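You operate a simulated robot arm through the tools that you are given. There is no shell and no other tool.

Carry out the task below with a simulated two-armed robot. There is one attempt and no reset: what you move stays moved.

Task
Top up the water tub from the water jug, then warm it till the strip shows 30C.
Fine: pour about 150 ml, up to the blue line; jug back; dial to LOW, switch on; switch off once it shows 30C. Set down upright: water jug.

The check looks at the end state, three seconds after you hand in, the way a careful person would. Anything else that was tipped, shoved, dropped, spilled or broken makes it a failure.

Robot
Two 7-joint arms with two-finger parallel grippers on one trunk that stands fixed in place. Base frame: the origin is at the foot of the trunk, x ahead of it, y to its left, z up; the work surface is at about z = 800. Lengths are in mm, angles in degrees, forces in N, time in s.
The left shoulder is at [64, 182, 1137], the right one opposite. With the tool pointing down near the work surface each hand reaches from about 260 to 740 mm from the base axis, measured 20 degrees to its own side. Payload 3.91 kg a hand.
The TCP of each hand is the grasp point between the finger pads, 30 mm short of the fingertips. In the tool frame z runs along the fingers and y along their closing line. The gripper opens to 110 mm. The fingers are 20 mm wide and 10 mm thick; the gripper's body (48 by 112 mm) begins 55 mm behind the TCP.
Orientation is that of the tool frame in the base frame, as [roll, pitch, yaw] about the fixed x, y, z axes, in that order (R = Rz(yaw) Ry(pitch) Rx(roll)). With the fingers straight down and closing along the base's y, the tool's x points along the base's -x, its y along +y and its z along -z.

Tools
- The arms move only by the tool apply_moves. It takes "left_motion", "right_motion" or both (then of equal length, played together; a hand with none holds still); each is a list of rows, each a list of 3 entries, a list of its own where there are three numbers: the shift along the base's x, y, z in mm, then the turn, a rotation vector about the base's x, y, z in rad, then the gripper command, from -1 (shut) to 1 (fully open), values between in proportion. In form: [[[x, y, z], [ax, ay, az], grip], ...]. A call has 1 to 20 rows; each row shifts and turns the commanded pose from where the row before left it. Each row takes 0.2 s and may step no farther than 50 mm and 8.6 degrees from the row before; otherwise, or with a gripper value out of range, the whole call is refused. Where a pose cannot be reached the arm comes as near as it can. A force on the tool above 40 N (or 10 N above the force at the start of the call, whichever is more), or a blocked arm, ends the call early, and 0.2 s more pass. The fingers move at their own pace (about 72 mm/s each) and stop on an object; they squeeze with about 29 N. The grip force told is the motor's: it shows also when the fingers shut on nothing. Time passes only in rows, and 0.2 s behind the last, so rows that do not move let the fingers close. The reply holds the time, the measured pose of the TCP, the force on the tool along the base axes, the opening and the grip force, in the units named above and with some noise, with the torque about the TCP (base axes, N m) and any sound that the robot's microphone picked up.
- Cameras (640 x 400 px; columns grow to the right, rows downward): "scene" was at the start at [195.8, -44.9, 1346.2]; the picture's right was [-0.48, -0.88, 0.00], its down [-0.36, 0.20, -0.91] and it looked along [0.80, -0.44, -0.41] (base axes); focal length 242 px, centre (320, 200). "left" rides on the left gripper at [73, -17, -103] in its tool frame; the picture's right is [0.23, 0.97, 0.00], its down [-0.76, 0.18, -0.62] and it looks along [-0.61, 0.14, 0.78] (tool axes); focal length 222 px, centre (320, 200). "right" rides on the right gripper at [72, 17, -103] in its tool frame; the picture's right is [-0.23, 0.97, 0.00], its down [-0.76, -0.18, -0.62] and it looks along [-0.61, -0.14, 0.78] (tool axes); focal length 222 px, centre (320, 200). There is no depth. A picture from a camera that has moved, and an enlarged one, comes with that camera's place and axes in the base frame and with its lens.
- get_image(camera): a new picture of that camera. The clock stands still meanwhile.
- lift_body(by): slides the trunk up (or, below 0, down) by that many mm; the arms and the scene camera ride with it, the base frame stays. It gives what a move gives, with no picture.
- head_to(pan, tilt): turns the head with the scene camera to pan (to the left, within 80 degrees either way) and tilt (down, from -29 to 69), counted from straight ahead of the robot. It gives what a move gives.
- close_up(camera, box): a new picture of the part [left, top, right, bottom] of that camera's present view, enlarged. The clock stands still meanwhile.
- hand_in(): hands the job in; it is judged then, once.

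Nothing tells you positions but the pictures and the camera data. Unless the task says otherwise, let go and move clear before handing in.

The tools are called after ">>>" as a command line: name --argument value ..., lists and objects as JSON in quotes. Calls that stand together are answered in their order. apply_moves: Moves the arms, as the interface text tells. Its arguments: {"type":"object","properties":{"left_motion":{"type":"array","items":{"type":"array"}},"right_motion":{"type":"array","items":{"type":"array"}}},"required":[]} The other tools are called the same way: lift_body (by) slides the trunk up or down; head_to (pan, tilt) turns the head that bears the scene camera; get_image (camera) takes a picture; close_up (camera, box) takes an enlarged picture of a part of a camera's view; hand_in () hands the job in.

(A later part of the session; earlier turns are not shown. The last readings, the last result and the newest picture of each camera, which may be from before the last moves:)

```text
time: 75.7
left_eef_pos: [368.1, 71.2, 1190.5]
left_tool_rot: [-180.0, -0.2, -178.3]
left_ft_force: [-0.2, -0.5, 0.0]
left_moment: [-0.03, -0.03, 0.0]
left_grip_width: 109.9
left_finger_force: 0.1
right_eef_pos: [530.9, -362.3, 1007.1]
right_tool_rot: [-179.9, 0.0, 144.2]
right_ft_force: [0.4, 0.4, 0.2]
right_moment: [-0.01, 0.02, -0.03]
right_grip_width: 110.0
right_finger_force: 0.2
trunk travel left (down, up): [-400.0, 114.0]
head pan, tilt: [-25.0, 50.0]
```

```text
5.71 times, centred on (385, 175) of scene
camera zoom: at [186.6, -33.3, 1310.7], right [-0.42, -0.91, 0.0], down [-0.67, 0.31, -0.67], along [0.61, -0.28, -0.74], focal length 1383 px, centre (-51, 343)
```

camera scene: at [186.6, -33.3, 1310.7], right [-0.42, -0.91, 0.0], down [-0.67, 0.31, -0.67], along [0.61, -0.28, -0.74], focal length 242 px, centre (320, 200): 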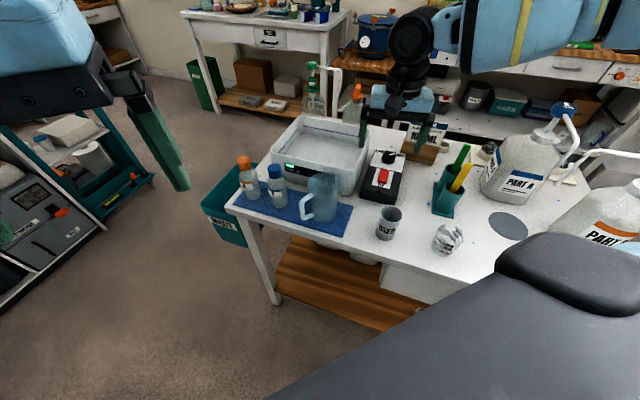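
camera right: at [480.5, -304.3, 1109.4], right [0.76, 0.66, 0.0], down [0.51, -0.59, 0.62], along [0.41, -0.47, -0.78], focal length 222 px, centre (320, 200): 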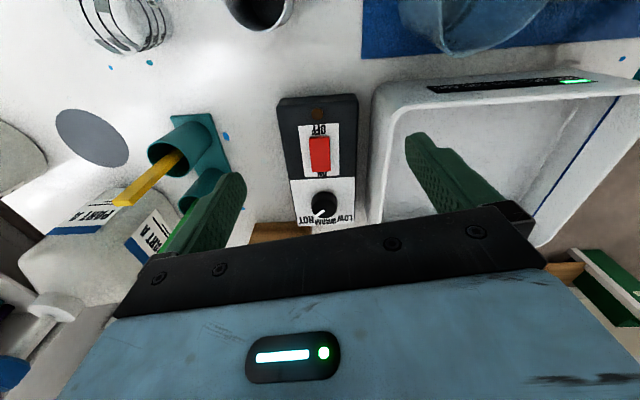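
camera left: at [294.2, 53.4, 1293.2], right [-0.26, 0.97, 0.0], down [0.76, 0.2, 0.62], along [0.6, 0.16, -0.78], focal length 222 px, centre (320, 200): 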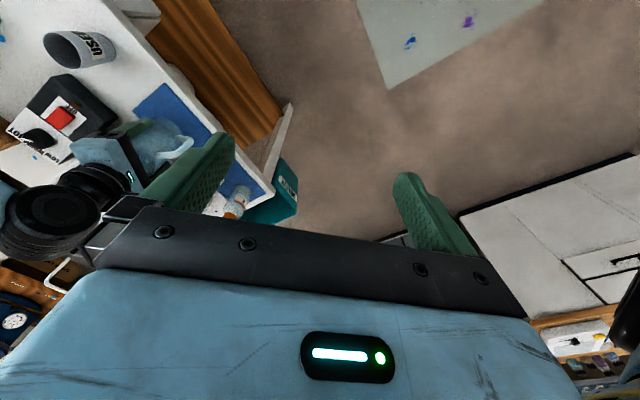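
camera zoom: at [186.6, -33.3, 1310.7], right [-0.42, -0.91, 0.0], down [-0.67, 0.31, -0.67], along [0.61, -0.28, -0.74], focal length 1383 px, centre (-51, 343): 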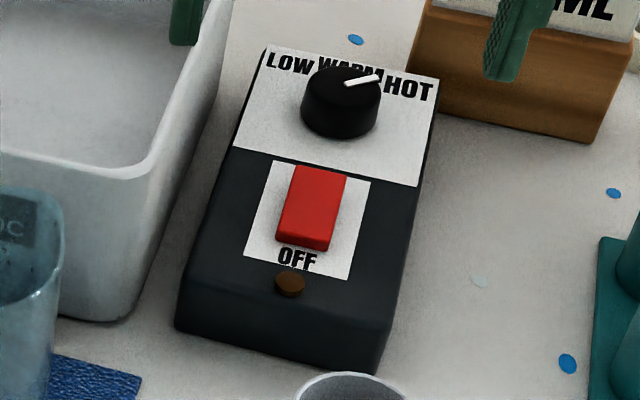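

The dial's cap is about 36 mm across, near (628, -463), with its top around z=862. Its pointer points at HOT (base -y) and LOW lies toward base +x, a 90° turn counter-clockwise seen from above. The tub wall is 73 mm away and the sign block over 80 mm. I'll test whether the hand reaches above the dial with the gripper narrowed to 60 mm.

>>> apply_moves --right_motion '[[[12, -12.6, -4], [0, 0, 0], 0.1], [[12, -12.6, -4], [0, 0, 0], 0.1], [[12, -12.6, -4], [0, 0, 0], 0.1], [[12, -12.6, -4], [0, 0, 0], 0.1], [[12, -12.6, -4], [0, 0, 0], 0.1], [[12, -12.6, -4], [0, 0, 0], 0.1], [[12, -12.6, -4], [0, 0, 0], 0.1], [[13, -12.6, -4], [0, 0, 0], 0.1], [[0, 0, 0], [0, 0, 0], 0.1]]'

>>> get_image --camera "right"

>>> get_image --camera "scene"

```text
time: 77.7
left_eef_pos: [367.8, 72.3, 1189.6]
left_tool_rot: [179.9, -0.1, -178.3]
left_ft_force: [-0.1, -0.9, -0.1]
left_moment: [0.03, -0.04, 0.01]
left_grip_width: 110.2
left_finger_force: 0.1
right_eef_pos: [625.8, -461.5, 977.0]
right_tool_rot: [-179.8, 0.0, 144.0]
right_ft_force: [0.0, -0.5, -0.5]
right_moment: [-0.01, -0.02, -0.02]
right_grip_width: 60.6
right_finger_force: 0.0
trunk travel left (down, up): [-400.0, 114.0]
head pan, tilt: [-25.0, 50.0]
```

```text
taken
camera right: at [575.7, -404.6, 1077.8], right [0.76, 0.66, 0.0], down [0.51, -0.59, 0.62], along [0.41, -0.47, -0.78], focal length 222 px, centre (320, 200)
```

right: 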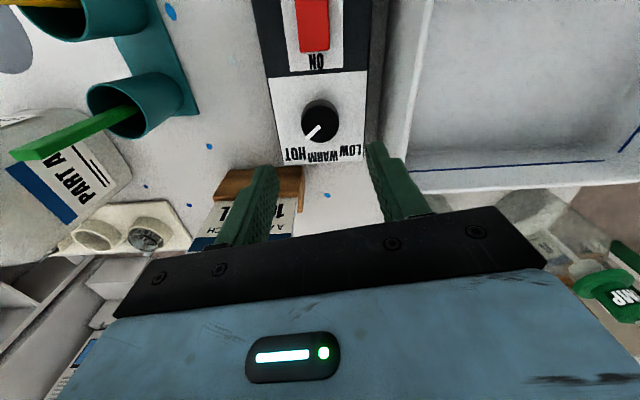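

```text
taken
camera scene: at [186.2, -33.4, 1310.8], right [-0.42, -0.91, 0.0], down [-0.67, 0.31, -0.67], along [0.61, -0.28, -0.74], focal length 242 px, centre (320, 200)
```

scene: 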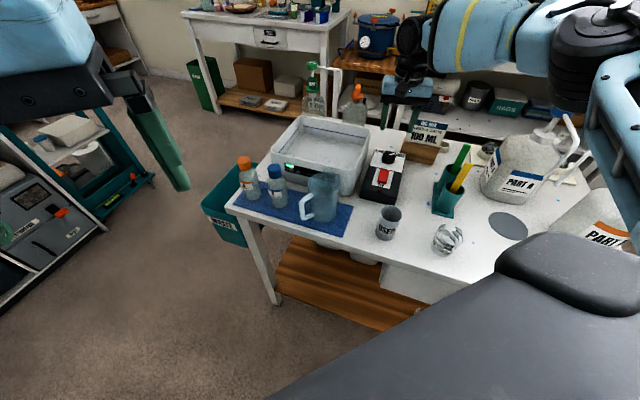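

The position above the dial is reachable with this orientation. I'll measure the dial precisely from here.

>>> close_up --camera "right" --box '[260, 60, 380, 170]'

>>> close_up --camera "scene" --box '[350, 60, 470, 210]'

```text
3.64 times, centred on (320, 115) of right
camera zoom: at [575.7, -404.6, 1077.8], right [0.76, 0.66, 0.0], down [0.51, -0.59, 0.62], along [0.41, -0.47, -0.78], focal length 808 px, centre (320, 509)
```

zoom: 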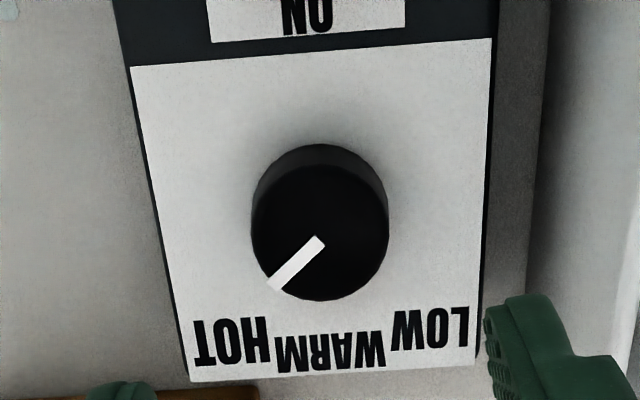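

```text
2.67 times, centred on (410, 135) of scene
camera zoom: at [186.2, -33.4, 1310.8], right [-0.42, -0.91, 0.0], down [-0.67, 0.31, -0.67], along [0.61, -0.28, -0.74], focal length 646 px, centre (80, 373)
```

zoom: 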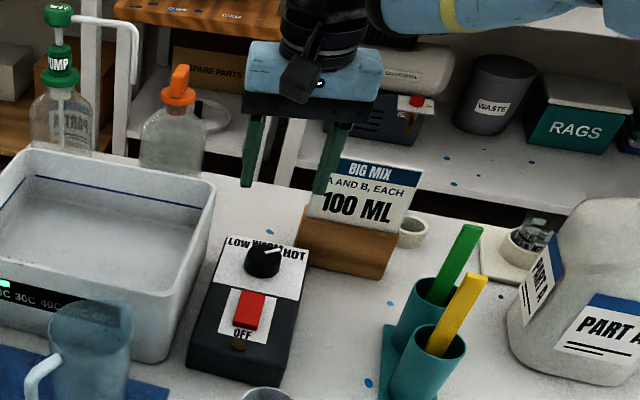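

The cap spans z≈842–862 with its axis at (627, -464). The pointer is at azimuth -94° and the LOW mark mirrors it at about +6°, so about +100° of turn is needed. I'll test the yaw range in free air just above the cap.

>>> apply_moves --right_motion '[[[0.6, -1.2, -18], [0, 0, 0], 0.1], [[0.6, -1.2, -18], [0, 0, 0], 0.1], [[0, 0, -18], [0, 0, 0], 0.1], [[0, 0, -15], [0, 0, 0], 0.1], [[0, 0, 0], [0, 0, -0.14], 0.1], [[0, 0, 0], [0, 0, -0.14], 0.1], [[0, 0, 0], [0, 0, -0.14], 0.1], [[0, 0, 0], [0, 0, -0.14], 0.1], [[0, 0, 0], [0, 0, -0.14], 0.1], [[0, 0, 0], [0, 0, -0.14], 0.1], [[0, 0, 0], [0, 0, -0.14], 0.1], [[0, 0, 0], [0, 0, 0], 0.1]]'

>>> close_up --camera "scene" --box '[340, 60, 460, 210]'

```text
time: 80.3
left_eef_pos: [369.0, 71.1, 1190.2]
left_tool_rot: [179.9, -0.3, -178.3]
left_ft_force: [0.1, -0.6, -0.7]
left_moment: [-0.02, -0.04, -0.01]
left_grip_width: 110.1
left_finger_force: 0.1
right_eef_pos: [627.8, -466.1, 907.8]
right_tool_rot: [-179.8, -0.1, 87.8]
right_ft_force: [0.8, 0.3, 0.1]
right_moment: [0.04, -0.02, -0.02]
right_grip_width: 60.6
right_finger_force: 0.2
trunk travel left (down, up): [-400.0, 114.0]
head pan, tilt: [-25.0, 50.0]
```

```text
2.67 times, centred on (400, 135) of scene
camera zoom: at [186.5, -33.5, 1310.7], right [-0.42, -0.91, 0.0], down [-0.67, 0.31, -0.67], along [0.61, -0.28, -0.74], focal length 646 px, centre (107, 373)
```

zoom: 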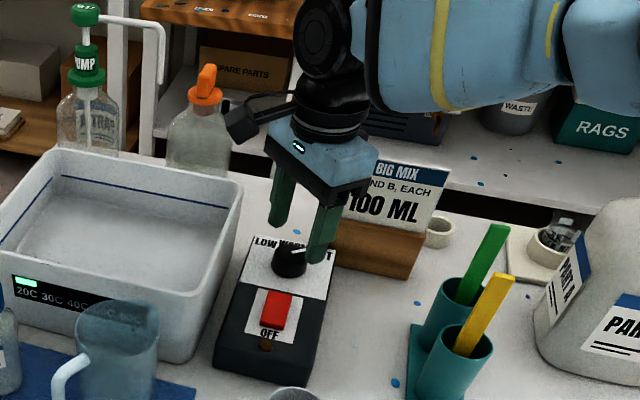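

Yaw 88° is reachable here. Now I'll test the other end, near 190°.

>>> apply_moves --right_motion '[[[0, 0, 0], [0, 0, 0.14], 0.1], [[0, 0, 0], [0, 0, 0.14], 0.1], [[0, 0, 0], [0, 0, 0.14], 0.1], [[0, 0, 0], [0, 0, 0.14], 0.1], [[0, 0, 0], [0, 0, 0.14], 0.1], [[0, 0, 0], [0, 0, 0.14], 0.1], [[0, 0, 0], [0, 0, 0.14], 0.1], [[0, 0, 0], [0, 0, 0.14], 0.1], [[0, 0, 0], [0, 0, 0.14], 0.1], [[0, 0, 0], [0, 0, 0.14], 0.1], [[0, 0, 0], [0, 0, 0.14], 0.1], [[0, 0, 0], [0, 0, 0.14], 0.1], [[0, 0, 0], [0, 0, 0.1], 0.1], [[0, 0, 0], [0, 0, 0], 0.1]]'

```text
time: 83.3
left_eef_pos: [367.8, 71.6, 1189.8]
left_tool_rot: [-179.9, -0.2, -178.2]
left_ft_force: [0.6, -0.9, 1.3]
left_moment: [0.02, 0.02, 0.0]
left_grip_width: 110.1
left_finger_force: 0.1
right_eef_pos: [628.1, -464.4, 907.7]
right_tool_rot: [-179.9, 0.0, -170.1]
right_ft_force: [-0.2, -0.1, -0.3]
right_moment: [-0.02, 0.03, -0.02]
right_grip_width: 60.6
right_finger_force: 0.0
trunk travel left (down, up): [-400.0, 114.0]
head pan, tilt: [-25.0, 50.0]
```

Both ends are reachable. I'll turn back to yaw 88°, centre over the dial and descend to TCP z≈877 with the fingers around the cap.

>>> apply_moves --right_motion '[[[0, 0, 0], [0, 0, -0.14], 0.1], [[0, 0, 0], [0, 0, -0.14], 0.1], [[0, 0, 0], [0, 0, -0.14], 0.1], [[0, 0, 0], [0, 0, -0.14], 0.1], [[0, 0, 0], [0, 0, -0.14], 0.1], [[0, 0, 0], [0, 0, -0.14], 0.1], [[0, 0, 0], [0, 0, -0.14], 0.1], [[0, 0, 0], [0, 0, -0.14], 0.1], [[0, 0, 0], [0, 0, -0.14], 0.1], [[0, 0, 0], [0, 0, -0.14], 0.1], [[0, 0, 0], [0, 0, -0.14], 0.1], [[0, 0, 0], [0, 0, -0.14], 0.1], [[0, 0, 0], [0, 0, -0.1], 0.1], [[0, 0, 0], [0, 0, 0], 0.1]]'

>>> get_image --camera "right"

>>> close_up --camera "scene" --box '[360, 110, 420, 180]'

```text
time: 86.3
left_eef_pos: [368.7, 70.4, 1189.3]
left_tool_rot: [-180.0, -0.2, -178.3]
left_ft_force: [-0.3, -0.5, -0.1]
left_moment: [0.0, -0.04, -0.03]
left_grip_width: 110.1
left_finger_force: 0.1
right_eef_pos: [628.4, -463.5, 908.2]
right_tool_rot: [-179.8, -0.1, 87.8]
right_ft_force: [-0.9, -0.6, 0.4]
right_moment: [-0.01, -0.02, 0.02]
right_grip_width: 60.4
right_finger_force: 0.0
trunk travel left (down, up): [-400.0, 114.0]
head pan, tilt: [-25.0, 50.0]
```

```text
taken
camera right: at [646.6, -391.4, 1008.7], right [0.96, -0.26, 0.0], down [-0.2, -0.75, 0.62], along [-0.17, -0.6, -0.78], focal length 222 px, centre (320, 200)
```

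right: 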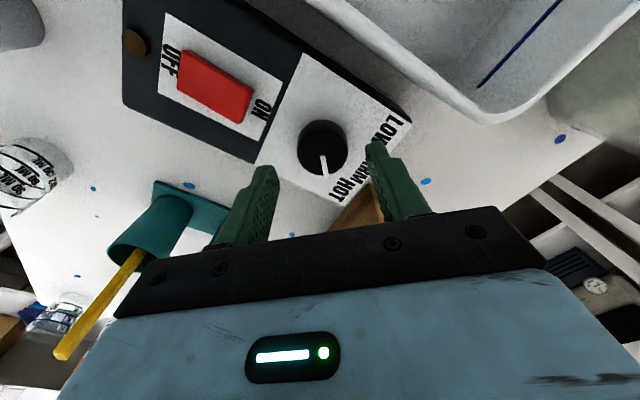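

```text
5.71 times, centred on (390, 145) of scene
camera zoom: at [186.5, -33.5, 1310.7], right [-0.42, -0.91, 0.0], down [-0.67, 0.31, -0.67], along [0.61, -0.28, -0.74], focal length 1383 px, centre (-80, 514)
```

zoom: 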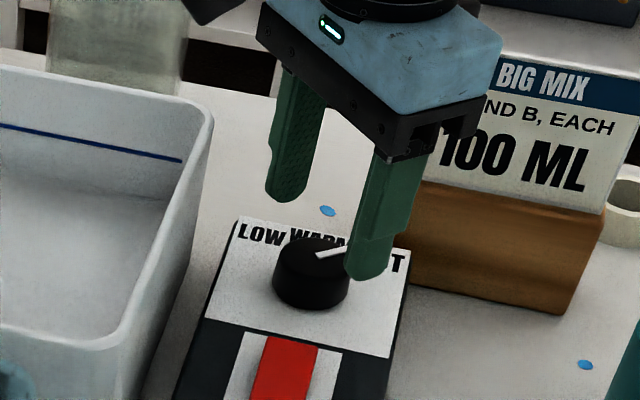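

I'll check the alignment over the cap from the wrist camera before going down.

>>> close_up --camera "right" --box '[260, 90, 420, 220]'

```text
3.08 times, centred on (340, 155) of right
camera zoom: at [646.6, -391.4, 1008.7], right [0.96, -0.26, 0.0], down [-0.2, -0.75, 0.62], along [-0.17, -0.6, -0.78], focal length 684 px, centre (258, 338)
```

zoom: 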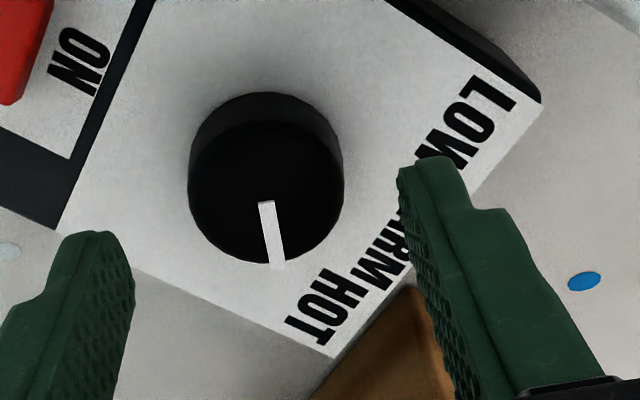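

The TCP is within 1 mm of the cap's axis. Descending and gripping the dial now.

>>> apply_moves --right_motion '[[[0, 0, -10], [0, 0, 0], 0.1], [[0, 0, -10], [0, 0, 0], 0.1], [[0, 0, -7], [0, 0, 0], 0.1], [[0, 0, -4], [0, 0, 0], 0.1], [[0, 0, 0], [0, 0, 0], 0.1]]'

>>> close_up --camera "scene" --box '[360, 110, 420, 180]'

```text
time: 87.5
left_eef_pos: [367.3, 72.1, 1189.8]
left_tool_rot: [180.0, -0.2, -178.3]
left_ft_force: [0.0, 0.2, 0.7]
left_moment: [0.03, 0.03, -0.01]
left_grip_width: 109.7
left_finger_force: 0.1
right_eef_pos: [628.3, -464.8, 875.0]
right_tool_rot: [-179.8, 0.0, 88.0]
right_ft_force: [0.3, 0.3, 0.3]
right_moment: [-0.03, -0.02, 0.01]
right_grip_width: 60.5
right_finger_force: 0.0
trunk travel left (down, up): [-400.0, 114.0]
head pan, tilt: [-25.0, 50.0]
```

```text
5.71 times, centred on (390, 145) of scene
camera zoom: at [186.5, -33.5, 1310.7], right [-0.42, -0.91, 0.0], down [-0.67, 0.31, -0.67], along [0.61, -0.28, -0.74], focal length 1383 px, centre (-80, 514)
```

zoom: 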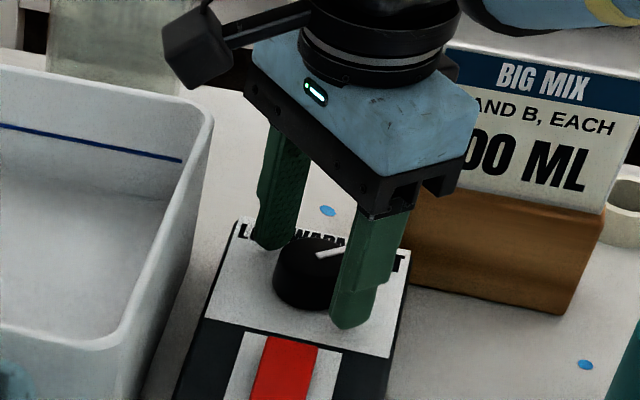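

The fingertips flank the cap just above the panel. I'll close on it, then turn counter-clockwise by about 100°.

>>> apply_moves --right_motion '[[[0, 0, 1], [0, 0, 0], -0.2], [[0, 0, 0], [0, 0, 0], -1], [[0, 0, 0], [0, 0, 0], -1], [[0, 0, 0], [0, 0, 0], -1]]'

>>> apply_moves --right_motion '[[[0, 0, 0], [0, 0, 0.1], -1], [[0, 0, 0], [0, 0, 0.1], -1], [[0, 0, 0], [0, 0, 0.1], -1], [[0, 0, 0], [0, 0, 0.1], -1], [[0, 0, 0], [0, 0, 0.1], -1], [[0, 0, 0], [0, 0, 0.1], -1], [[0, 0, 0], [0, 0, 0], -1]]'

>>> close_up --camera "scene" --box '[360, 110, 420, 180]'

>>> close_up --camera "right" --box '[240, 70, 420, 230]'

```text
time: 88.5
left_eef_pos: [368.1, 71.3, 1189.9]
left_tool_rot: [179.9, -0.1, -178.3]
left_ft_force: [-0.8, 0.2, -0.2]
left_moment: [0.01, 0.0, -0.01]
left_grip_width: 110.0
left_finger_force: 0.1
right_eef_pos: [629.6, -464.5, 877.5]
right_tool_rot: [-179.8, 0.1, 88.0]
right_ft_force: [5.0, -0.2, -0.9]
right_moment: [-0.27, -0.21, 0.01]
right_grip_width: 38.6
right_finger_force: 44.7
trunk travel left (down, up): [-400.0, 114.0]
head pan, tilt: [-25.0, 50.0]
```

```text
time: 90.1
left_eef_pos: [368.7, 72.3, 1190.2]
left_tool_rot: [180.0, -0.2, -178.3]
left_ft_force: [0.9, -0.1, 0.0]
left_moment: [-0.03, 0.03, 0.03]
left_grip_width: 110.3
left_finger_force: 0.1
right_eef_pos: [628.7, -464.4, 876.4]
right_tool_rot: [-179.7, 0.0, 122.4]
right_ft_force: [0.3, 2.9, -3.6]
right_moment: [-0.2, -0.2, 0.0]
right_grip_width: 38.6
right_finger_force: 44.4
trunk travel left (down, up): [-400.0, 114.0]
head pan, tilt: [-25.0, 50.0]
```

```text
5.71 times, centred on (390, 145) of scene
camera zoom: at [186.8, -33.3, 1310.6], right [-0.42, -0.91, 0.0], down [-0.67, 0.31, -0.67], along [0.61, -0.28, -0.74], focal length 1383 px, centre (-80, 514)
```

zoom: 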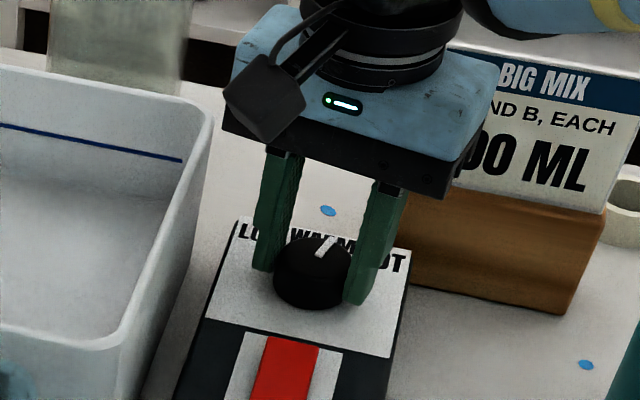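

```text
2.50 times, centred on (330, 150) of right
camera zoom: at [602.1, -392.4, 978.4], right [0.94, 0.33, 0.0], down [0.26, -0.74, 0.62], along [0.2, -0.59, -0.78], focal length 555 px, centre (295, 325)
```

zoom: 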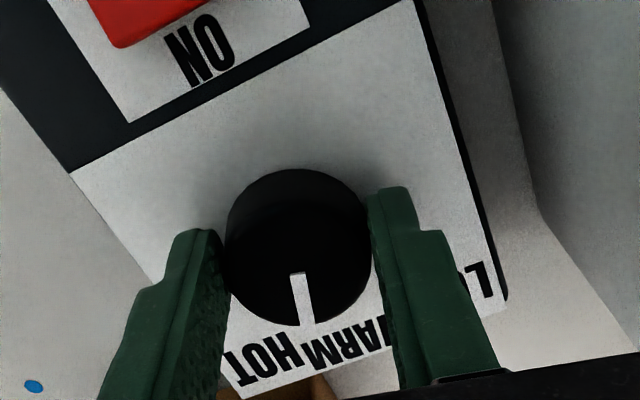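

The dial turns with the hand, and the pointer has moved towards WARM. I'll continue the turn to about 95° in total, then look.

>>> apply_moves --right_motion '[[[0, 0, 0], [0, 0, 0.1], -1], [[0, 0, 0], [0, 0, 0.1], -1], [[0, 0, 0], [0, 0, 0.1], -1], [[0, 0, 0], [0, 0, 0.1], -1], [[0, 0, 0], [0, 0, 0.1], -1], [[0, 0, 0], [0, 0, 0.1], -1], [[0, 0, 0], [0, 0, 0.1], -1], [[0, 0, 0], [0, 0, 0.1], -1], [[0, 0, 0], [0, 0, 0.1], -1], [[0, 0, 0], [0, 0, 0.1], -1], [[0, 0, 0], [0, 0, 0.07], -1], [[0, 0, 0], [0, 0, 0], -1]]'

>>> close_up --camera "scene" --box '[360, 110, 420, 180]'

>>> close_up --camera "right" --box '[240, 70, 420, 230]'

```text
time: 92.7
left_eef_pos: [367.2, 71.0, 1191.6]
left_tool_rot: [-179.9, 0.0, -178.2]
left_ft_force: [-0.2, 0.2, -0.5]
left_moment: [0.0, 0.0, 0.04]
left_grip_width: 109.9
left_finger_force: 0.1
right_eef_pos: [627.1, -467.2, 877.6]
right_tool_rot: [-179.8, -0.1, -176.4]
right_ft_force: [-13.6, -9.4, 0.3]
right_moment: [-0.48, 0.99, -0.01]
right_grip_width: 38.6
right_finger_force: 45.4
trunk travel left (down, up): [-400.0, 114.0]
head pan, tilt: [-25.0, 50.0]
```

```text
5.71 times, centred on (390, 145) of scene
camera zoom: at [185.0, -34.5, 1310.9], right [-0.42, -0.91, 0.0], down [-0.67, 0.31, -0.67], along [0.61, -0.28, -0.74], focal length 1383 px, centre (-80, 514)
```

zoom: 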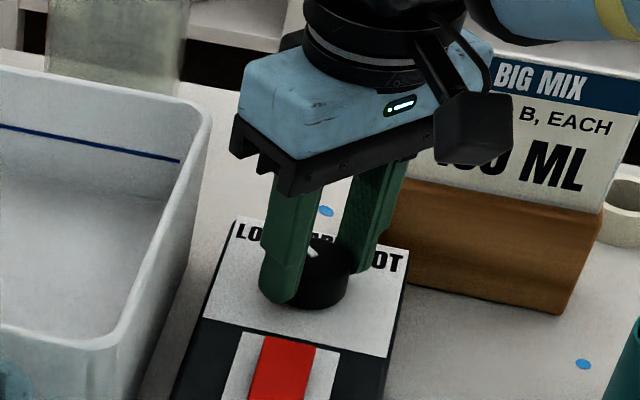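

```text
2.50 times, centred on (330, 150) of right
camera zoom: at [551.3, -452.7, 978.4], right [0.17, 0.99, 0.0], down [0.77, -0.13, 0.62], along [0.62, -0.11, -0.78], focal length 555 px, centre (295, 325)
```

zoom: 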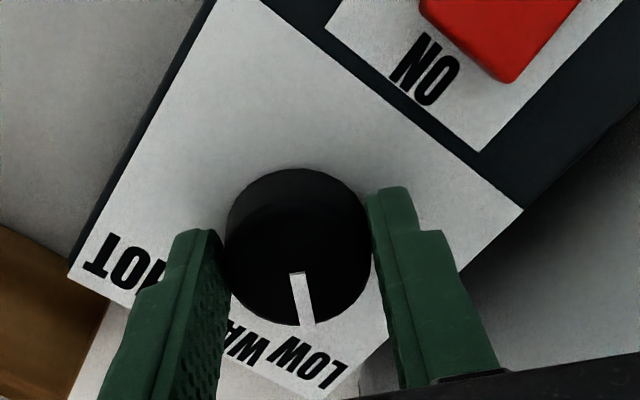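

The pointer now points at LOW, at azimuth about +2°, against the mirrored target of about +6°. I'll turn the last few degrees while easing the sideways load on the fingers.

>>> apply_moves --right_motion '[[[-1, -0.7, 0], [0, 0, 0.04], -1], [[-0.7, -0.5, 0], [0, 0, 0.035], -1], [[0, 0, 0], [0, 0, 0], -1]]'

>>> close_up --camera "right" --box '[240, 70, 420, 230]'

```text
time: 93.5
left_eef_pos: [367.7, 70.0, 1190.9]
left_tool_rot: [-180.0, -0.1, -178.3]
left_ft_force: [-0.1, 0.0, -0.1]
left_moment: [-0.02, 0.01, -0.01]
left_grip_width: 109.9
left_finger_force: 0.0
right_eef_pos: [626.9, -467.2, 875.8]
right_tool_rot: [-179.9, 0.1, -172.1]
right_ft_force: [-2.6, -12.0, 1.9]
right_moment: [-0.69, 0.64, -0.06]
right_grip_width: 38.8
right_finger_force: 45.3
trunk travel left (down, up): [-400.0, 114.0]
head pan, tilt: [-25.0, 50.0]
```

```text
2.50 times, centred on (330, 150) of right
camera zoom: at [550.1, -458.6, 978.3], right [0.09, 1.0, 0.0], down [0.78, -0.07, 0.63], along [0.62, -0.06, -0.78], focal length 555 px, centre (295, 325)
```

zoom: 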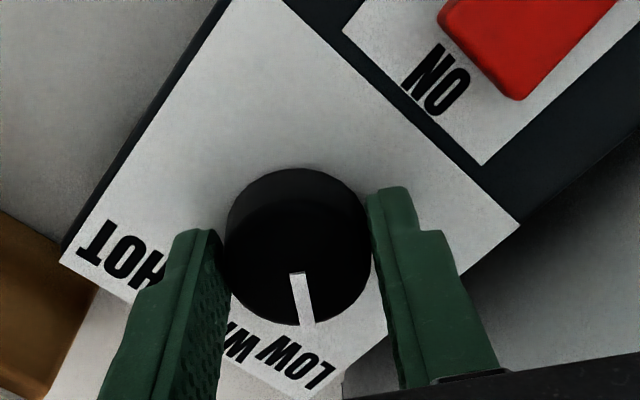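

The pointer is on LOW, mirroring where it was for HOT. I'll release the dial gently and rise.

>>> apply_moves --right_motion '[[[0, -1, 0], [0, 0, 0], -0.25], [[0, 0, 0], [0, 0, 0], -0.1], [[0, 0, 0], [0, 0, 0], 0.1], [[0, 0, 0], [0, 0, 0], 0.1], [[0, 0, 8], [0, 0, 0], 0.1], [[0, 0, 12], [0, 0, 0], 0.1], [[0, 0, 15], [0, 0, 0], 0.1], [[0, 0, 20], [0, 0, 0], 0.1], [[0, 0, 0], [0, 0, 0], 0.1]]'

>>> close_up --camera "right" --box '[240, 50, 440, 220]'

>>> close_up --camera "scene" --box '[345, 110, 425, 210]'

```text
time: 95.5
left_eef_pos: [368.6, 72.2, 1190.0]
left_tool_rot: [-180.0, -0.2, -178.3]
left_ft_force: [0.7, 0.4, 0.0]
left_moment: [0.01, -0.01, 0.0]
left_grip_width: 110.0
left_finger_force: 0.1
right_eef_pos: [625.1, -466.7, 931.9]
right_tool_rot: [-179.8, 0.1, -172.1]
right_ft_force: [-0.7, -0.1, 0.7]
right_moment: [0.02, 0.0, 0.02]
right_grip_width: 60.6
right_finger_force: 0.1
trunk travel left (down, up): [-400.0, 114.0]
head pan, tilt: [-25.0, 50.0]
```

```text
2.35 times, centred on (340, 135) of right
camera zoom: at [549.6, -458.7, 1033.5], right [0.09, 1.0, 0.0], down [0.78, -0.07, 0.62], along [0.62, -0.06, -0.78], focal length 523 px, centre (273, 353)
```

zoom: 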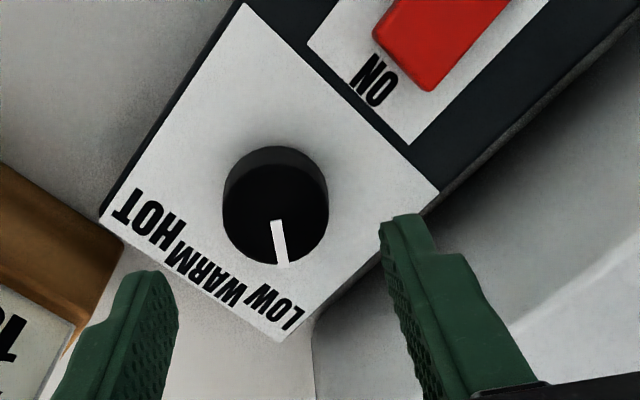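

```text
4.00 times, centred on (385, 160) of scene
camera zoom: at [186.7, -33.6, 1310.6], right [-0.42, -0.91, 0.0], down [-0.67, 0.31, -0.67], along [0.61, -0.28, -0.74], focal length 968 px, centre (60, 360)
```

zoom: 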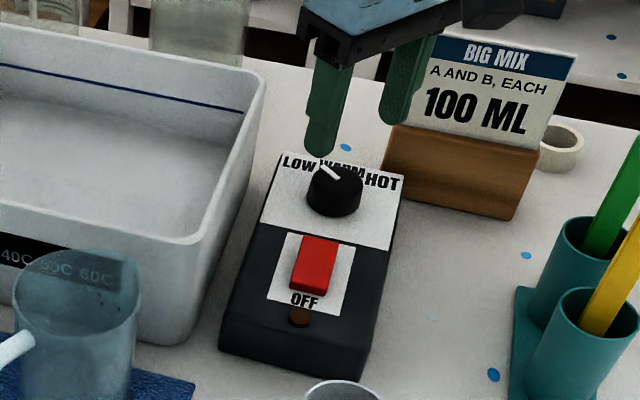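

The dial reads LOW. Next comes the switch: its rocker runs from about (553, -388) at the OFF end to (587, -424) at the ON end. I'll close the fingers and move above the ON end.

>>> apply_moves --right_motion '[[[-11, 12.2, 0], [0, 0, -0.1], -0.5], [[-11, 12.2, 0], [0, 0, -0.1], -1], [[-11, 12.2, 0], [0, 0, -0.1], -1], [[-11, 12.2, -5], [0, 0, -0.1], -1], [[0, 0, -10], [0, 0, -0.1], -1], [[0, 0, -10], [0, 0, -0.1], -1], [[0, 0, -7], [0, 0, -0.1], -1], [[0, 0, 0], [0, 0, 0], -1]]'

>>> get_image --camera "right"

>>> close_up --camera "scene" --box '[345, 110, 425, 210]'

```text
time: 97.3
left_eef_pos: [367.3, 72.6, 1189.7]
left_tool_rot: [180.0, -0.1, -178.3]
left_ft_force: [0.1, 0.1, -0.2]
left_moment: [-0.03, 0.0, 0.02]
left_grip_width: 110.0
left_finger_force: 0.1
right_eef_pos: [583.4, -418.1, 900.9]
right_tool_rot: [-179.8, 0.1, 147.7]
right_ft_force: [0.1, 0.3, -0.1]
right_moment: [0.02, 0.01, -0.01]
right_grip_width: 0.1
right_finger_force: 29.0
trunk travel left (down, up): [-400.0, 114.0]
head pan, tilt: [-25.0, 50.0]
```

```text
taken
camera right: at [529.2, -363.4, 1001.3], right [0.71, 0.7, 0.0], down [0.55, -0.56, 0.62], along [0.44, -0.45, -0.78], focal length 222 px, centre (320, 200)
```

right: 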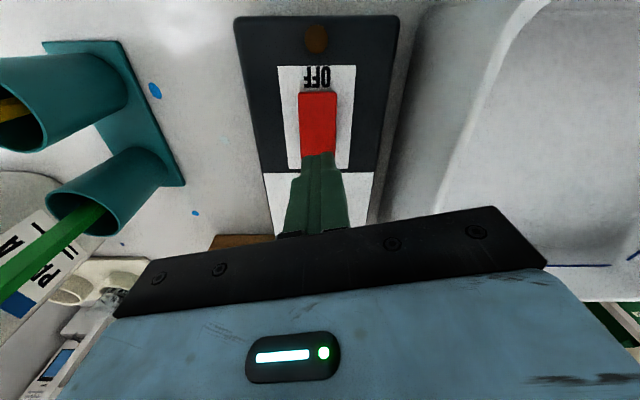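

```text
4.00 times, centred on (385, 160) of scene
camera zoom: at [186.5, -33.4, 1310.7], right [-0.42, -0.91, 0.0], down [-0.67, 0.31, -0.67], along [0.61, -0.28, -0.74], focal length 968 px, centre (60, 360)
```

zoom: 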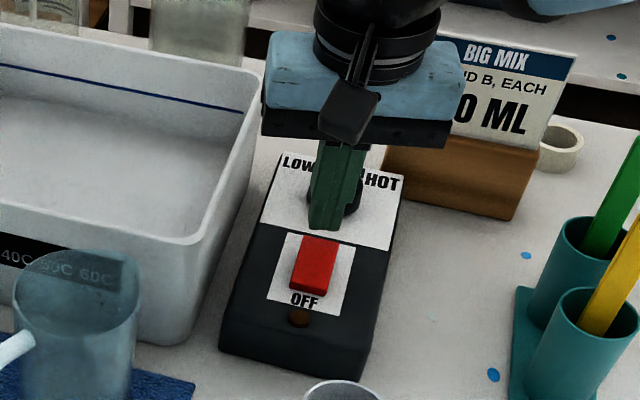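

The closed fingertips are above the rocker's ON end. I'll go down gently and press.

>>> apply_moves --right_motion '[[[0, 0, -6], [0, 0, 0], -1], [[0, 0, -5], [0, 0, 0], -1], [[0, 0, -3], [0, 0, 0], -1], [[0, 0, -2], [0, 0, 0], -1], [[0, 0, -2], [0, 0, 0], -1]]'

>>> apply_moves --right_motion '[[[0, 0, -2], [0, 0, 0], -1], [[0, 0, -1], [0, 0, 0], -1]]'

>>> close_up --camera "scene" --box '[345, 130, 425, 210]'

```text
time: 98.5
left_eef_pos: [367.8, 70.5, 1191.7]
left_tool_rot: [180.0, -0.2, -178.2]
left_ft_force: [0.6, -0.3, 0.2]
left_moment: [-0.01, 0.0, -0.02]
left_grip_width: 110.2
left_finger_force: 0.0
right_eef_pos: [581.6, -418.7, 881.5]
right_tool_rot: [-179.9, 0.1, 147.8]
right_ft_force: [0.5, -0.6, 1.5]
right_moment: [0.01, -0.04, -0.03]
right_grip_width: 0.1
right_finger_force: 29.1
trunk travel left (down, up): [-400.0, 114.0]
head pan, tilt: [-25.0, 50.0]
```

```text
time: 99.1
left_eef_pos: [366.6, 72.3, 1191.7]
left_tool_rot: [180.0, 0.0, -178.3]
left_ft_force: [-0.2, -0.6, 0.1]
left_moment: [-0.01, -0.01, 0.01]
left_grip_width: 109.7
left_finger_force: 0.1
right_eef_pos: [582.8, -418.2, 880.3]
right_tool_rot: [-179.9, 0.3, 147.8]
right_ft_force: [0.8, -6.6, 16.3]
right_moment: [-0.07, 0.06, 0.02]
right_grip_width: 0.0
right_finger_force: 28.8
trunk travel left (down, up): [-400.0, 114.0]
head pan, tilt: [-25.0, 50.0]
```

```text
5.00 times, centred on (385, 170) of scene
camera zoom: at [185.3, -33.4, 1311.1], right [-0.42, -0.91, 0.0], down [-0.67, 0.31, -0.67], along [0.61, -0.28, -0.74], focal length 1210 px, centre (-5, 350)
```

zoom: 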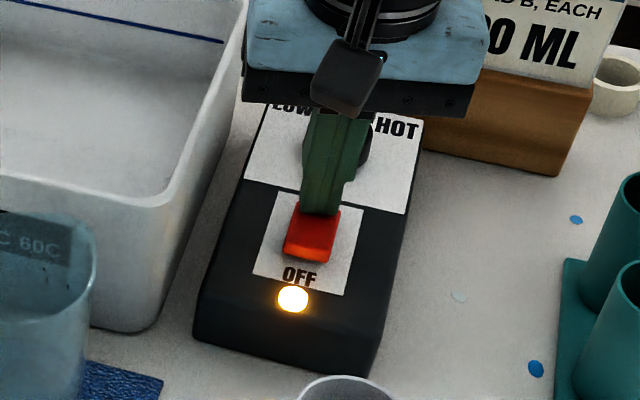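

The lamp by OFF is lit, so the heater is on. I'll lift off, move above the OFF end to be ready, and watch the strip.

>>> apply_moves --right_motion '[[[0, 0, 8], [0, 0, 0], -1], [[0, 0, 14], [0, 0, 0], -1], [[-12.5, 13, 0], [0, 0, 0], -1], [[-12.5, 13, 0], [0, 0, 0], -1], [[0, 0, -6], [0, 0, 0], -1]]'

>>> close_up --camera "scene" --box '[270, 130, 420, 220]'

>>> get_image --camera "right"

```text
time: 100.3
left_eef_pos: [367.5, 71.0, 1189.9]
left_tool_rot: [-179.9, -0.2, -178.2]
left_ft_force: [0.0, 0.1, -0.8]
left_moment: [-0.02, 0.03, 0.0]
left_grip_width: 110.1
left_finger_force: 0.0
right_eef_pos: [556.5, -392.9, 894.6]
right_tool_rot: [-179.8, -0.1, 147.9]
right_ft_force: [0.5, 0.0, 0.8]
right_moment: [0.03, 0.02, 0.02]
right_grip_width: 0.0
right_finger_force: 29.0
trunk travel left (down, up): [-400.0, 114.0]
head pan, tilt: [-25.0, 50.0]
```

```text
4.27 times, centred on (345, 175) of scene
camera zoom: at [187.0, -33.6, 1310.6], right [-0.42, -0.91, 0.0], down [-0.67, 0.31, -0.67], along [0.61, -0.28, -0.74], focal length 1033 px, centre (213, 307)
```

zoom: 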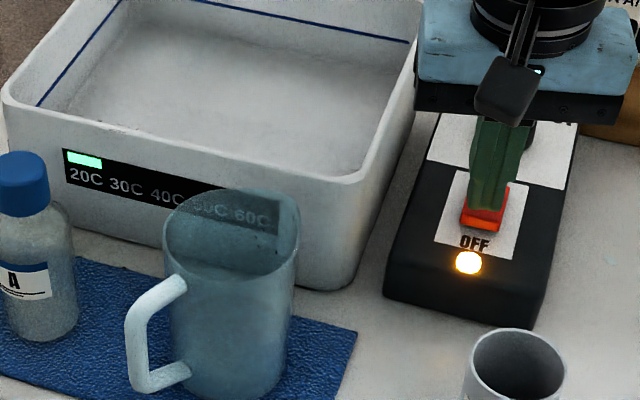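

```text
taken
camera right: at [503.5, -338.3, 995.9], right [0.71, 0.7, 0.0], down [0.55, -0.55, 0.62], along [0.44, -0.45, -0.78], focal length 222 px, centre (320, 200)
```

right: 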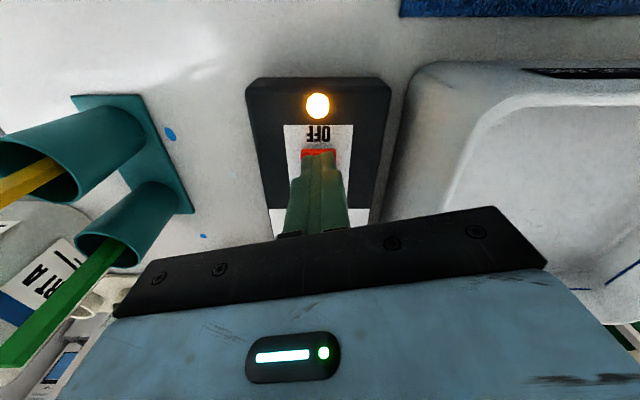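

The hand waits just above the OFF end, the lamp is lit and the strip still shows 20C. I'll wait in short steps and check.

>>> apply_moves --right_motion '[[[0, 0, 0], [0, 0, 0], -1], [[0, 0, 0], [0, 0, 0], -1], [[0, 0, 0], [0, 0, 0], -1], [[0, 0, 0], [0, 0, 0], -1], [[0, 0, 0], [0, 0, 0], -1]]'

>>> close_up --camera "scene" --box '[275, 150, 345, 190]'

```text
time: 101.5
left_eef_pos: [368.6, 71.0, 1189.8]
left_tool_rot: [-179.9, -0.2, -178.4]
left_ft_force: [0.6, -0.7, 0.5]
left_moment: [0.0, -0.02, -0.01]
left_grip_width: 109.9
left_finger_force: 0.1
right_eef_pos: [557.3, -393.5, 894.3]
right_tool_rot: [-179.8, -0.1, 147.8]
right_ft_force: [-0.3, -0.1, -0.3]
right_moment: [-0.01, -0.01, 0.02]
right_grip_width: 0.1
right_finger_force: 28.9
trunk travel left (down, up): [-400.0, 114.0]
head pan, tilt: [-25.0, 50.0]
```

```text
9.14 times, centred on (310, 170) of scene
camera zoom: at [186.5, -33.5, 1310.7], right [-0.42, -0.91, 0.0], down [-0.67, 0.31, -0.67], along [0.61, -0.28, -0.74], focal length 2213 px, centre (411, 474)
```

zoom: 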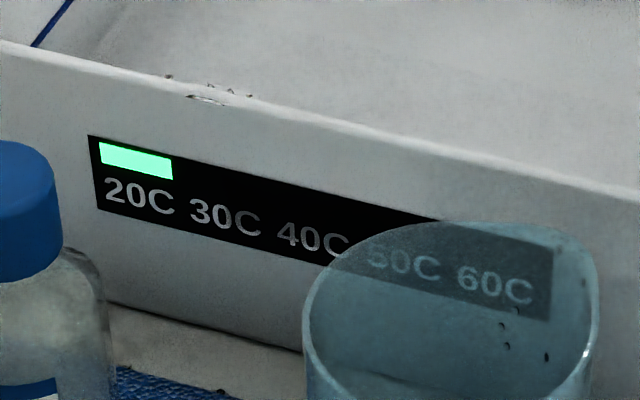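

Still 20C. I'll keep waiting in about 2 s steps.

>>> apply_moves --right_motion '[[[0, 0, 0], [0, 0, 0], -1], [[0, 0, 0], [0, 0, 0], -1], [[0, 0, 0], [0, 0, 0], -1], [[0, 0, 0], [0, 0, 0], -1], [[0, 0, 0], [0, 0, 0], -1], [[0, 0, 0], [0, 0, 0], -1], [[0, 0, 0], [0, 0, 0], -1], [[0, 0, 0], [0, 0, 0], -1], [[0, 0, 0], [0, 0, 0], -1], [[0, 0, 0], [0, 0, 0], -1]]'

>>> close_up --camera "scene" --box '[275, 150, 345, 190]'

```text
time: 103.7
left_eef_pos: [367.9, 71.4, 1191.4]
left_tool_rot: [180.0, -0.2, -178.3]
left_ft_force: [-0.2, -0.3, 0.8]
left_moment: [0.0, 0.01, -0.01]
left_grip_width: 110.1
left_finger_force: 0.2
right_eef_pos: [557.9, -392.5, 895.5]
right_tool_rot: [-179.8, 0.0, 147.8]
right_ft_force: [0.0, 0.0, -0.9]
right_moment: [0.0, 0.0, 0.01]
right_grip_width: 0.0
right_finger_force: 28.9
trunk travel left (down, up): [-400.0, 114.0]
head pan, tilt: [-25.0, 50.0]
```

```text
9.14 times, centred on (310, 170) of scene
camera zoom: at [186.6, -33.5, 1310.7], right [-0.42, -0.91, 0.0], down [-0.67, 0.31, -0.67], along [0.61, -0.28, -0.74], focal length 2213 px, centre (411, 474)
```

zoom: 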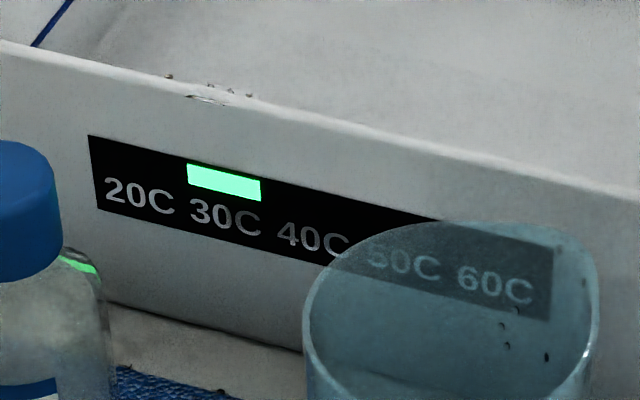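

The strip now shows 30C, so I'll press the OFF end at once.

>>> apply_moves --right_motion '[[[0, 0, -7], [0, 0, 0], -1], [[0, 0, -4], [0, 0, 0], -1], [[0, 0, -3], [0, 0, 0], -1], [[0, 0, -2], [0, 0, 0], -1], [[0, 0, -1], [0, 0, 0], -1]]'

>>> close_up --camera "scene" --box '[270, 130, 420, 220]'

```text
time: 104.9
left_eef_pos: [365.2, 73.2, 1190.3]
left_tool_rot: [-180.0, -0.1, -178.4]
left_ft_force: [-0.2, 0.1, -0.5]
left_moment: [-0.03, 0.0, -0.03]
left_grip_width: 110.2
left_finger_force: 0.1
right_eef_pos: [557.2, -391.9, 880.3]
right_tool_rot: [-179.9, 0.2, 147.7]
right_ft_force: [-2.2, -5.2, 20.0]
right_moment: [-0.36, 0.01, -0.05]
right_grip_width: 0.0
right_finger_force: 28.8
trunk travel left (down, up): [-400.0, 114.0]
head pan, tilt: [-25.0, 50.0]
```

```text
4.27 times, centred on (345, 175) of scene
camera zoom: at [184.5, -32.9, 1311.3], right [-0.42, -0.91, 0.0], down [-0.67, 0.31, -0.67], along [0.61, -0.28, -0.74], focal length 1033 px, centre (213, 307)
```

zoom: 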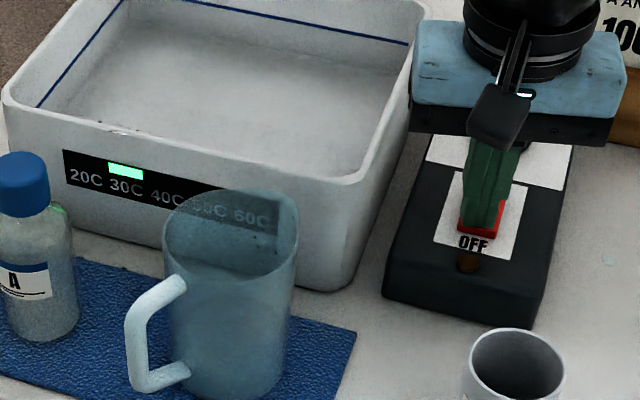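

The lamp is out and the strip shows 30C. I'll lift clear and then check the whole scene.

>>> apply_moves --right_motion '[[[0, 0, 8], [0, 0, 0], -1], [[0, 0, 15], [0, 0, 0], -1], [[0, 0, 25], [0, 0, 0], -1], [[0, 0, 35], [0, 0, 0], -1], [[-20, 0, 35], [0, 0, 0], -1], [[-30, -5, 30], [0, 0, 0], -1], [[-30, -5, 20], [0, 0, 0], -1], [[0, 0, 0], [0, 0, 0], -1]]'

>>> get_image --camera "scene"

>>> close_up --camera "scene" --box '[225, 100, 425, 240]'

>>> get_image --camera "right"

```text
time: 106.7
left_eef_pos: [368.3, 71.1, 1190.3]
left_tool_rot: [180.0, -0.2, -178.3]
left_ft_force: [0.7, 0.1, 0.0]
left_moment: [0.0, -0.01, 0.0]
left_grip_width: 110.0
left_finger_force: 0.0
right_eef_pos: [475.0, -401.3, 1044.5]
right_tool_rot: [-179.8, 0.0, 147.9]
right_ft_force: [-0.4, 0.2, 1.1]
right_moment: [0.01, -0.01, 0.01]
right_grip_width: 0.1
right_finger_force: 28.5
trunk travel left (down, up): [-400.0, 114.0]
head pan, tilt: [-25.0, 50.0]
```

```text
taken
camera scene: at [187.3, -33.4, 1310.5], right [-0.42, -0.91, 0.0], down [-0.67, 0.31, -0.67], along [0.61, -0.28, -0.74], focal length 242 px, centre (320, 200)
```

scene: 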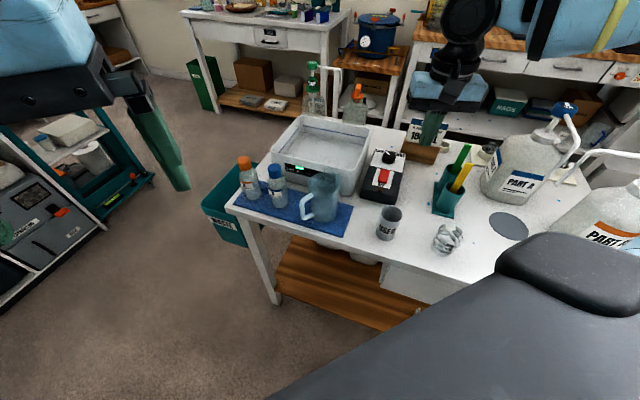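

```text
2.86 times, centred on (325, 170) of scene
camera zoom: at [187.3, -33.4, 1310.5], right [-0.42, -0.91, 0.0], down [-0.67, 0.31, -0.67], along [0.61, -0.28, -0.74], focal length 692 px, centre (306, 286)
```

zoom: 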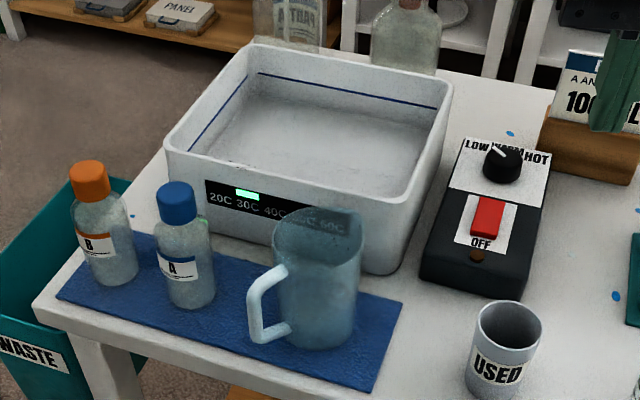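

```text
taken
camera right: at [421.7, -346.7, 1146.5], right [0.71, 0.7, 0.0], down [0.55, -0.55, 0.62], along [0.44, -0.45, -0.78], focal length 222 px, centre (320, 200)
```

right: 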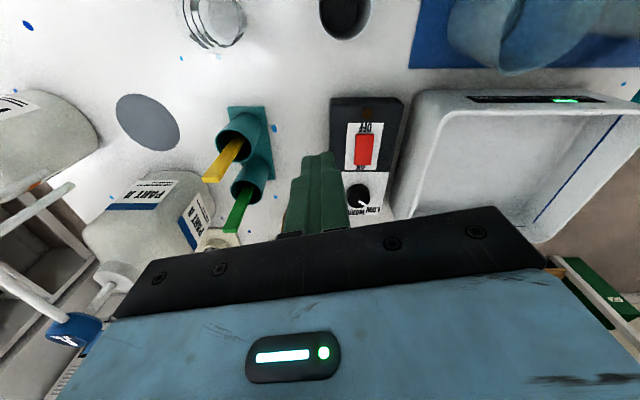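

The heater is off, the dial reads LOW, the strip shows 30C and the jug stands upright. Before handing in I'll study the tub's level against the blue line once more.

>>> close_up --camera "scene" --box '[270, 105, 390, 180]'

>>> close_up --camera "scene" --box '[290, 110, 330, 140]'

>>> close_up --camera "scene" --box '[345, 115, 385, 145]'

```text
5.33 times, centred on (330, 142) of scene
camera zoom: at [187.3, -33.4, 1310.5], right [-0.42, -0.91, 0.0], down [-0.67, 0.31, -0.67], along [0.61, -0.28, -0.74], focal length 1291 px, centre (267, 507)
```

zoom: 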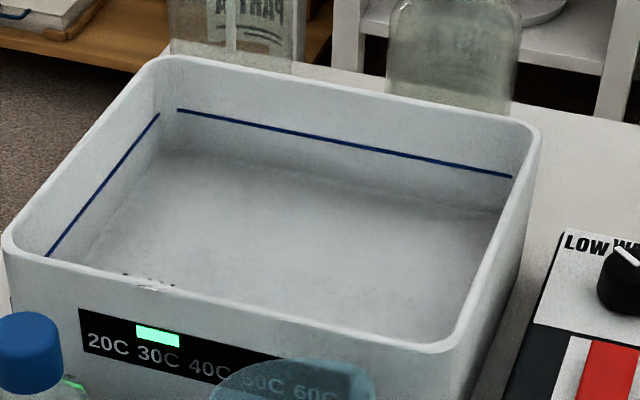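

```text
13.33 times, centred on (310, 125) of scene
camera zoom: at [187.3, -33.4, 1310.5], right [-0.42, -0.91, 0.0], down [-0.67, 0.31, -0.67], along [0.61, -0.28, -0.74], focal length 3228 px, centre (453, 1200)
```

zoom: 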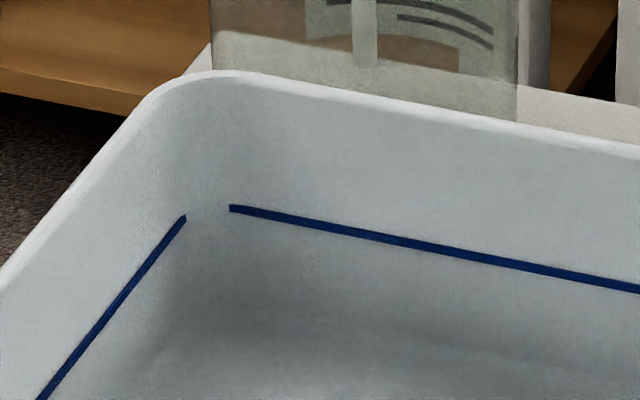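

```text
13.33 times, centred on (365, 130) of scene
camera zoom: at [187.3, -33.4, 1310.5], right [-0.42, -0.91, 0.0], down [-0.67, 0.31, -0.67], along [0.61, -0.28, -0.74], focal length 3228 px, centre (-280, 1133)
```

zoom: 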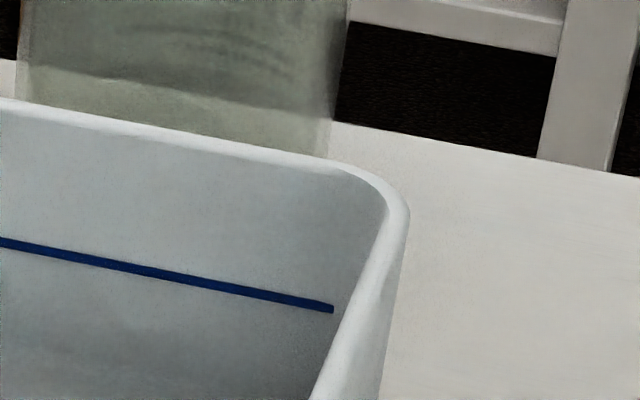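

The clear water gives no visible line from above, so I'll take a low grazing look across the tub with the right wrist camera. The fingers stay closed and well above the rim.

>>> apply_moves --right_motion '[[[12, 9, -3], [0, 0, 0.122], -1], [[12, 9, -3], [0, 0, 0.122], -1], [[12, 9, -3], [0, 0, 0.122], -1], [[12, 9, -3], [0, 0, 0.122], -1], [[12, 9, -3], [0, 0, 0.122], -1], [[12, 9, -3], [0, 0, 0.122], -1], [[0, 0, 0], [0.0243, -0.1375, 0], -1], [[0, 0, 0], [0.0243, -0.1375, 0], -1], [[0, 0, 0], [0.0243, -0.1375, 0], -1], [[0, 0, 0], [0.0243, -0.1375, 0], -1], [[0, 0, 0], [0.0243, -0.1375, 0], -1], [[0, 0, 0], [0, 0, 0], -1]]'

>>> get_image --camera "right"

>>> get_image --camera "scene"

```text
time: 109.3
left_eef_pos: [367.1, 72.3, 1190.6]
left_tool_rot: [180.0, -0.2, -178.3]
left_ft_force: [-0.1, -1.1, 0.2]
left_moment: [0.0, -0.03, 0.02]
left_grip_width: 110.2
left_finger_force: 0.0
right_eef_pos: [548.1, -347.6, 1027.7]
right_tool_rot: [179.9, 40.1, -170.4]
right_ft_force: [1.0, -0.1, 0.3]
right_moment: [0.01, 0.03, 0.02]
right_grip_width: 0.0
right_finger_force: 29.0
trunk travel left (down, up): [-400.0, 114.0]
head pan, tilt: [-25.0, 50.0]
```

```text
taken
camera right: at [424.2, -350.0, 1058.9], right [0.01, 0.99, 0.15], down [0.21, -0.15, 0.97], along [0.98, 0.02, -0.21], focal length 222 px, centre (320, 200)
```

right: 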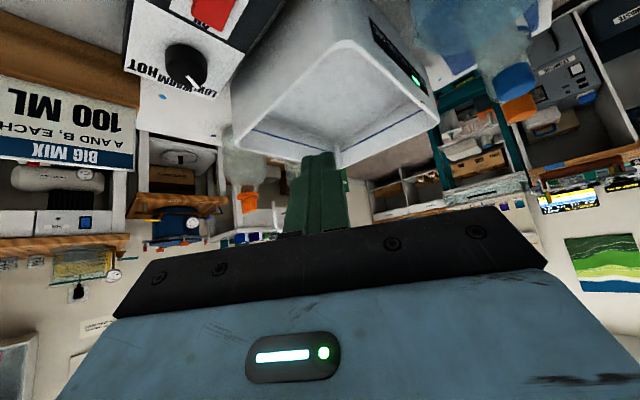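

```text
taken
camera scene: at [186.7, -33.2, 1310.7], right [-0.42, -0.91, 0.0], down [-0.67, 0.31, -0.67], along [0.61, -0.28, -0.74], focal length 242 px, centre (320, 200)
```

scene: 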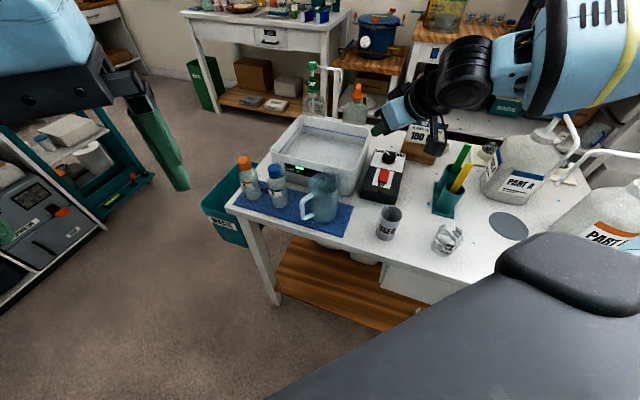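

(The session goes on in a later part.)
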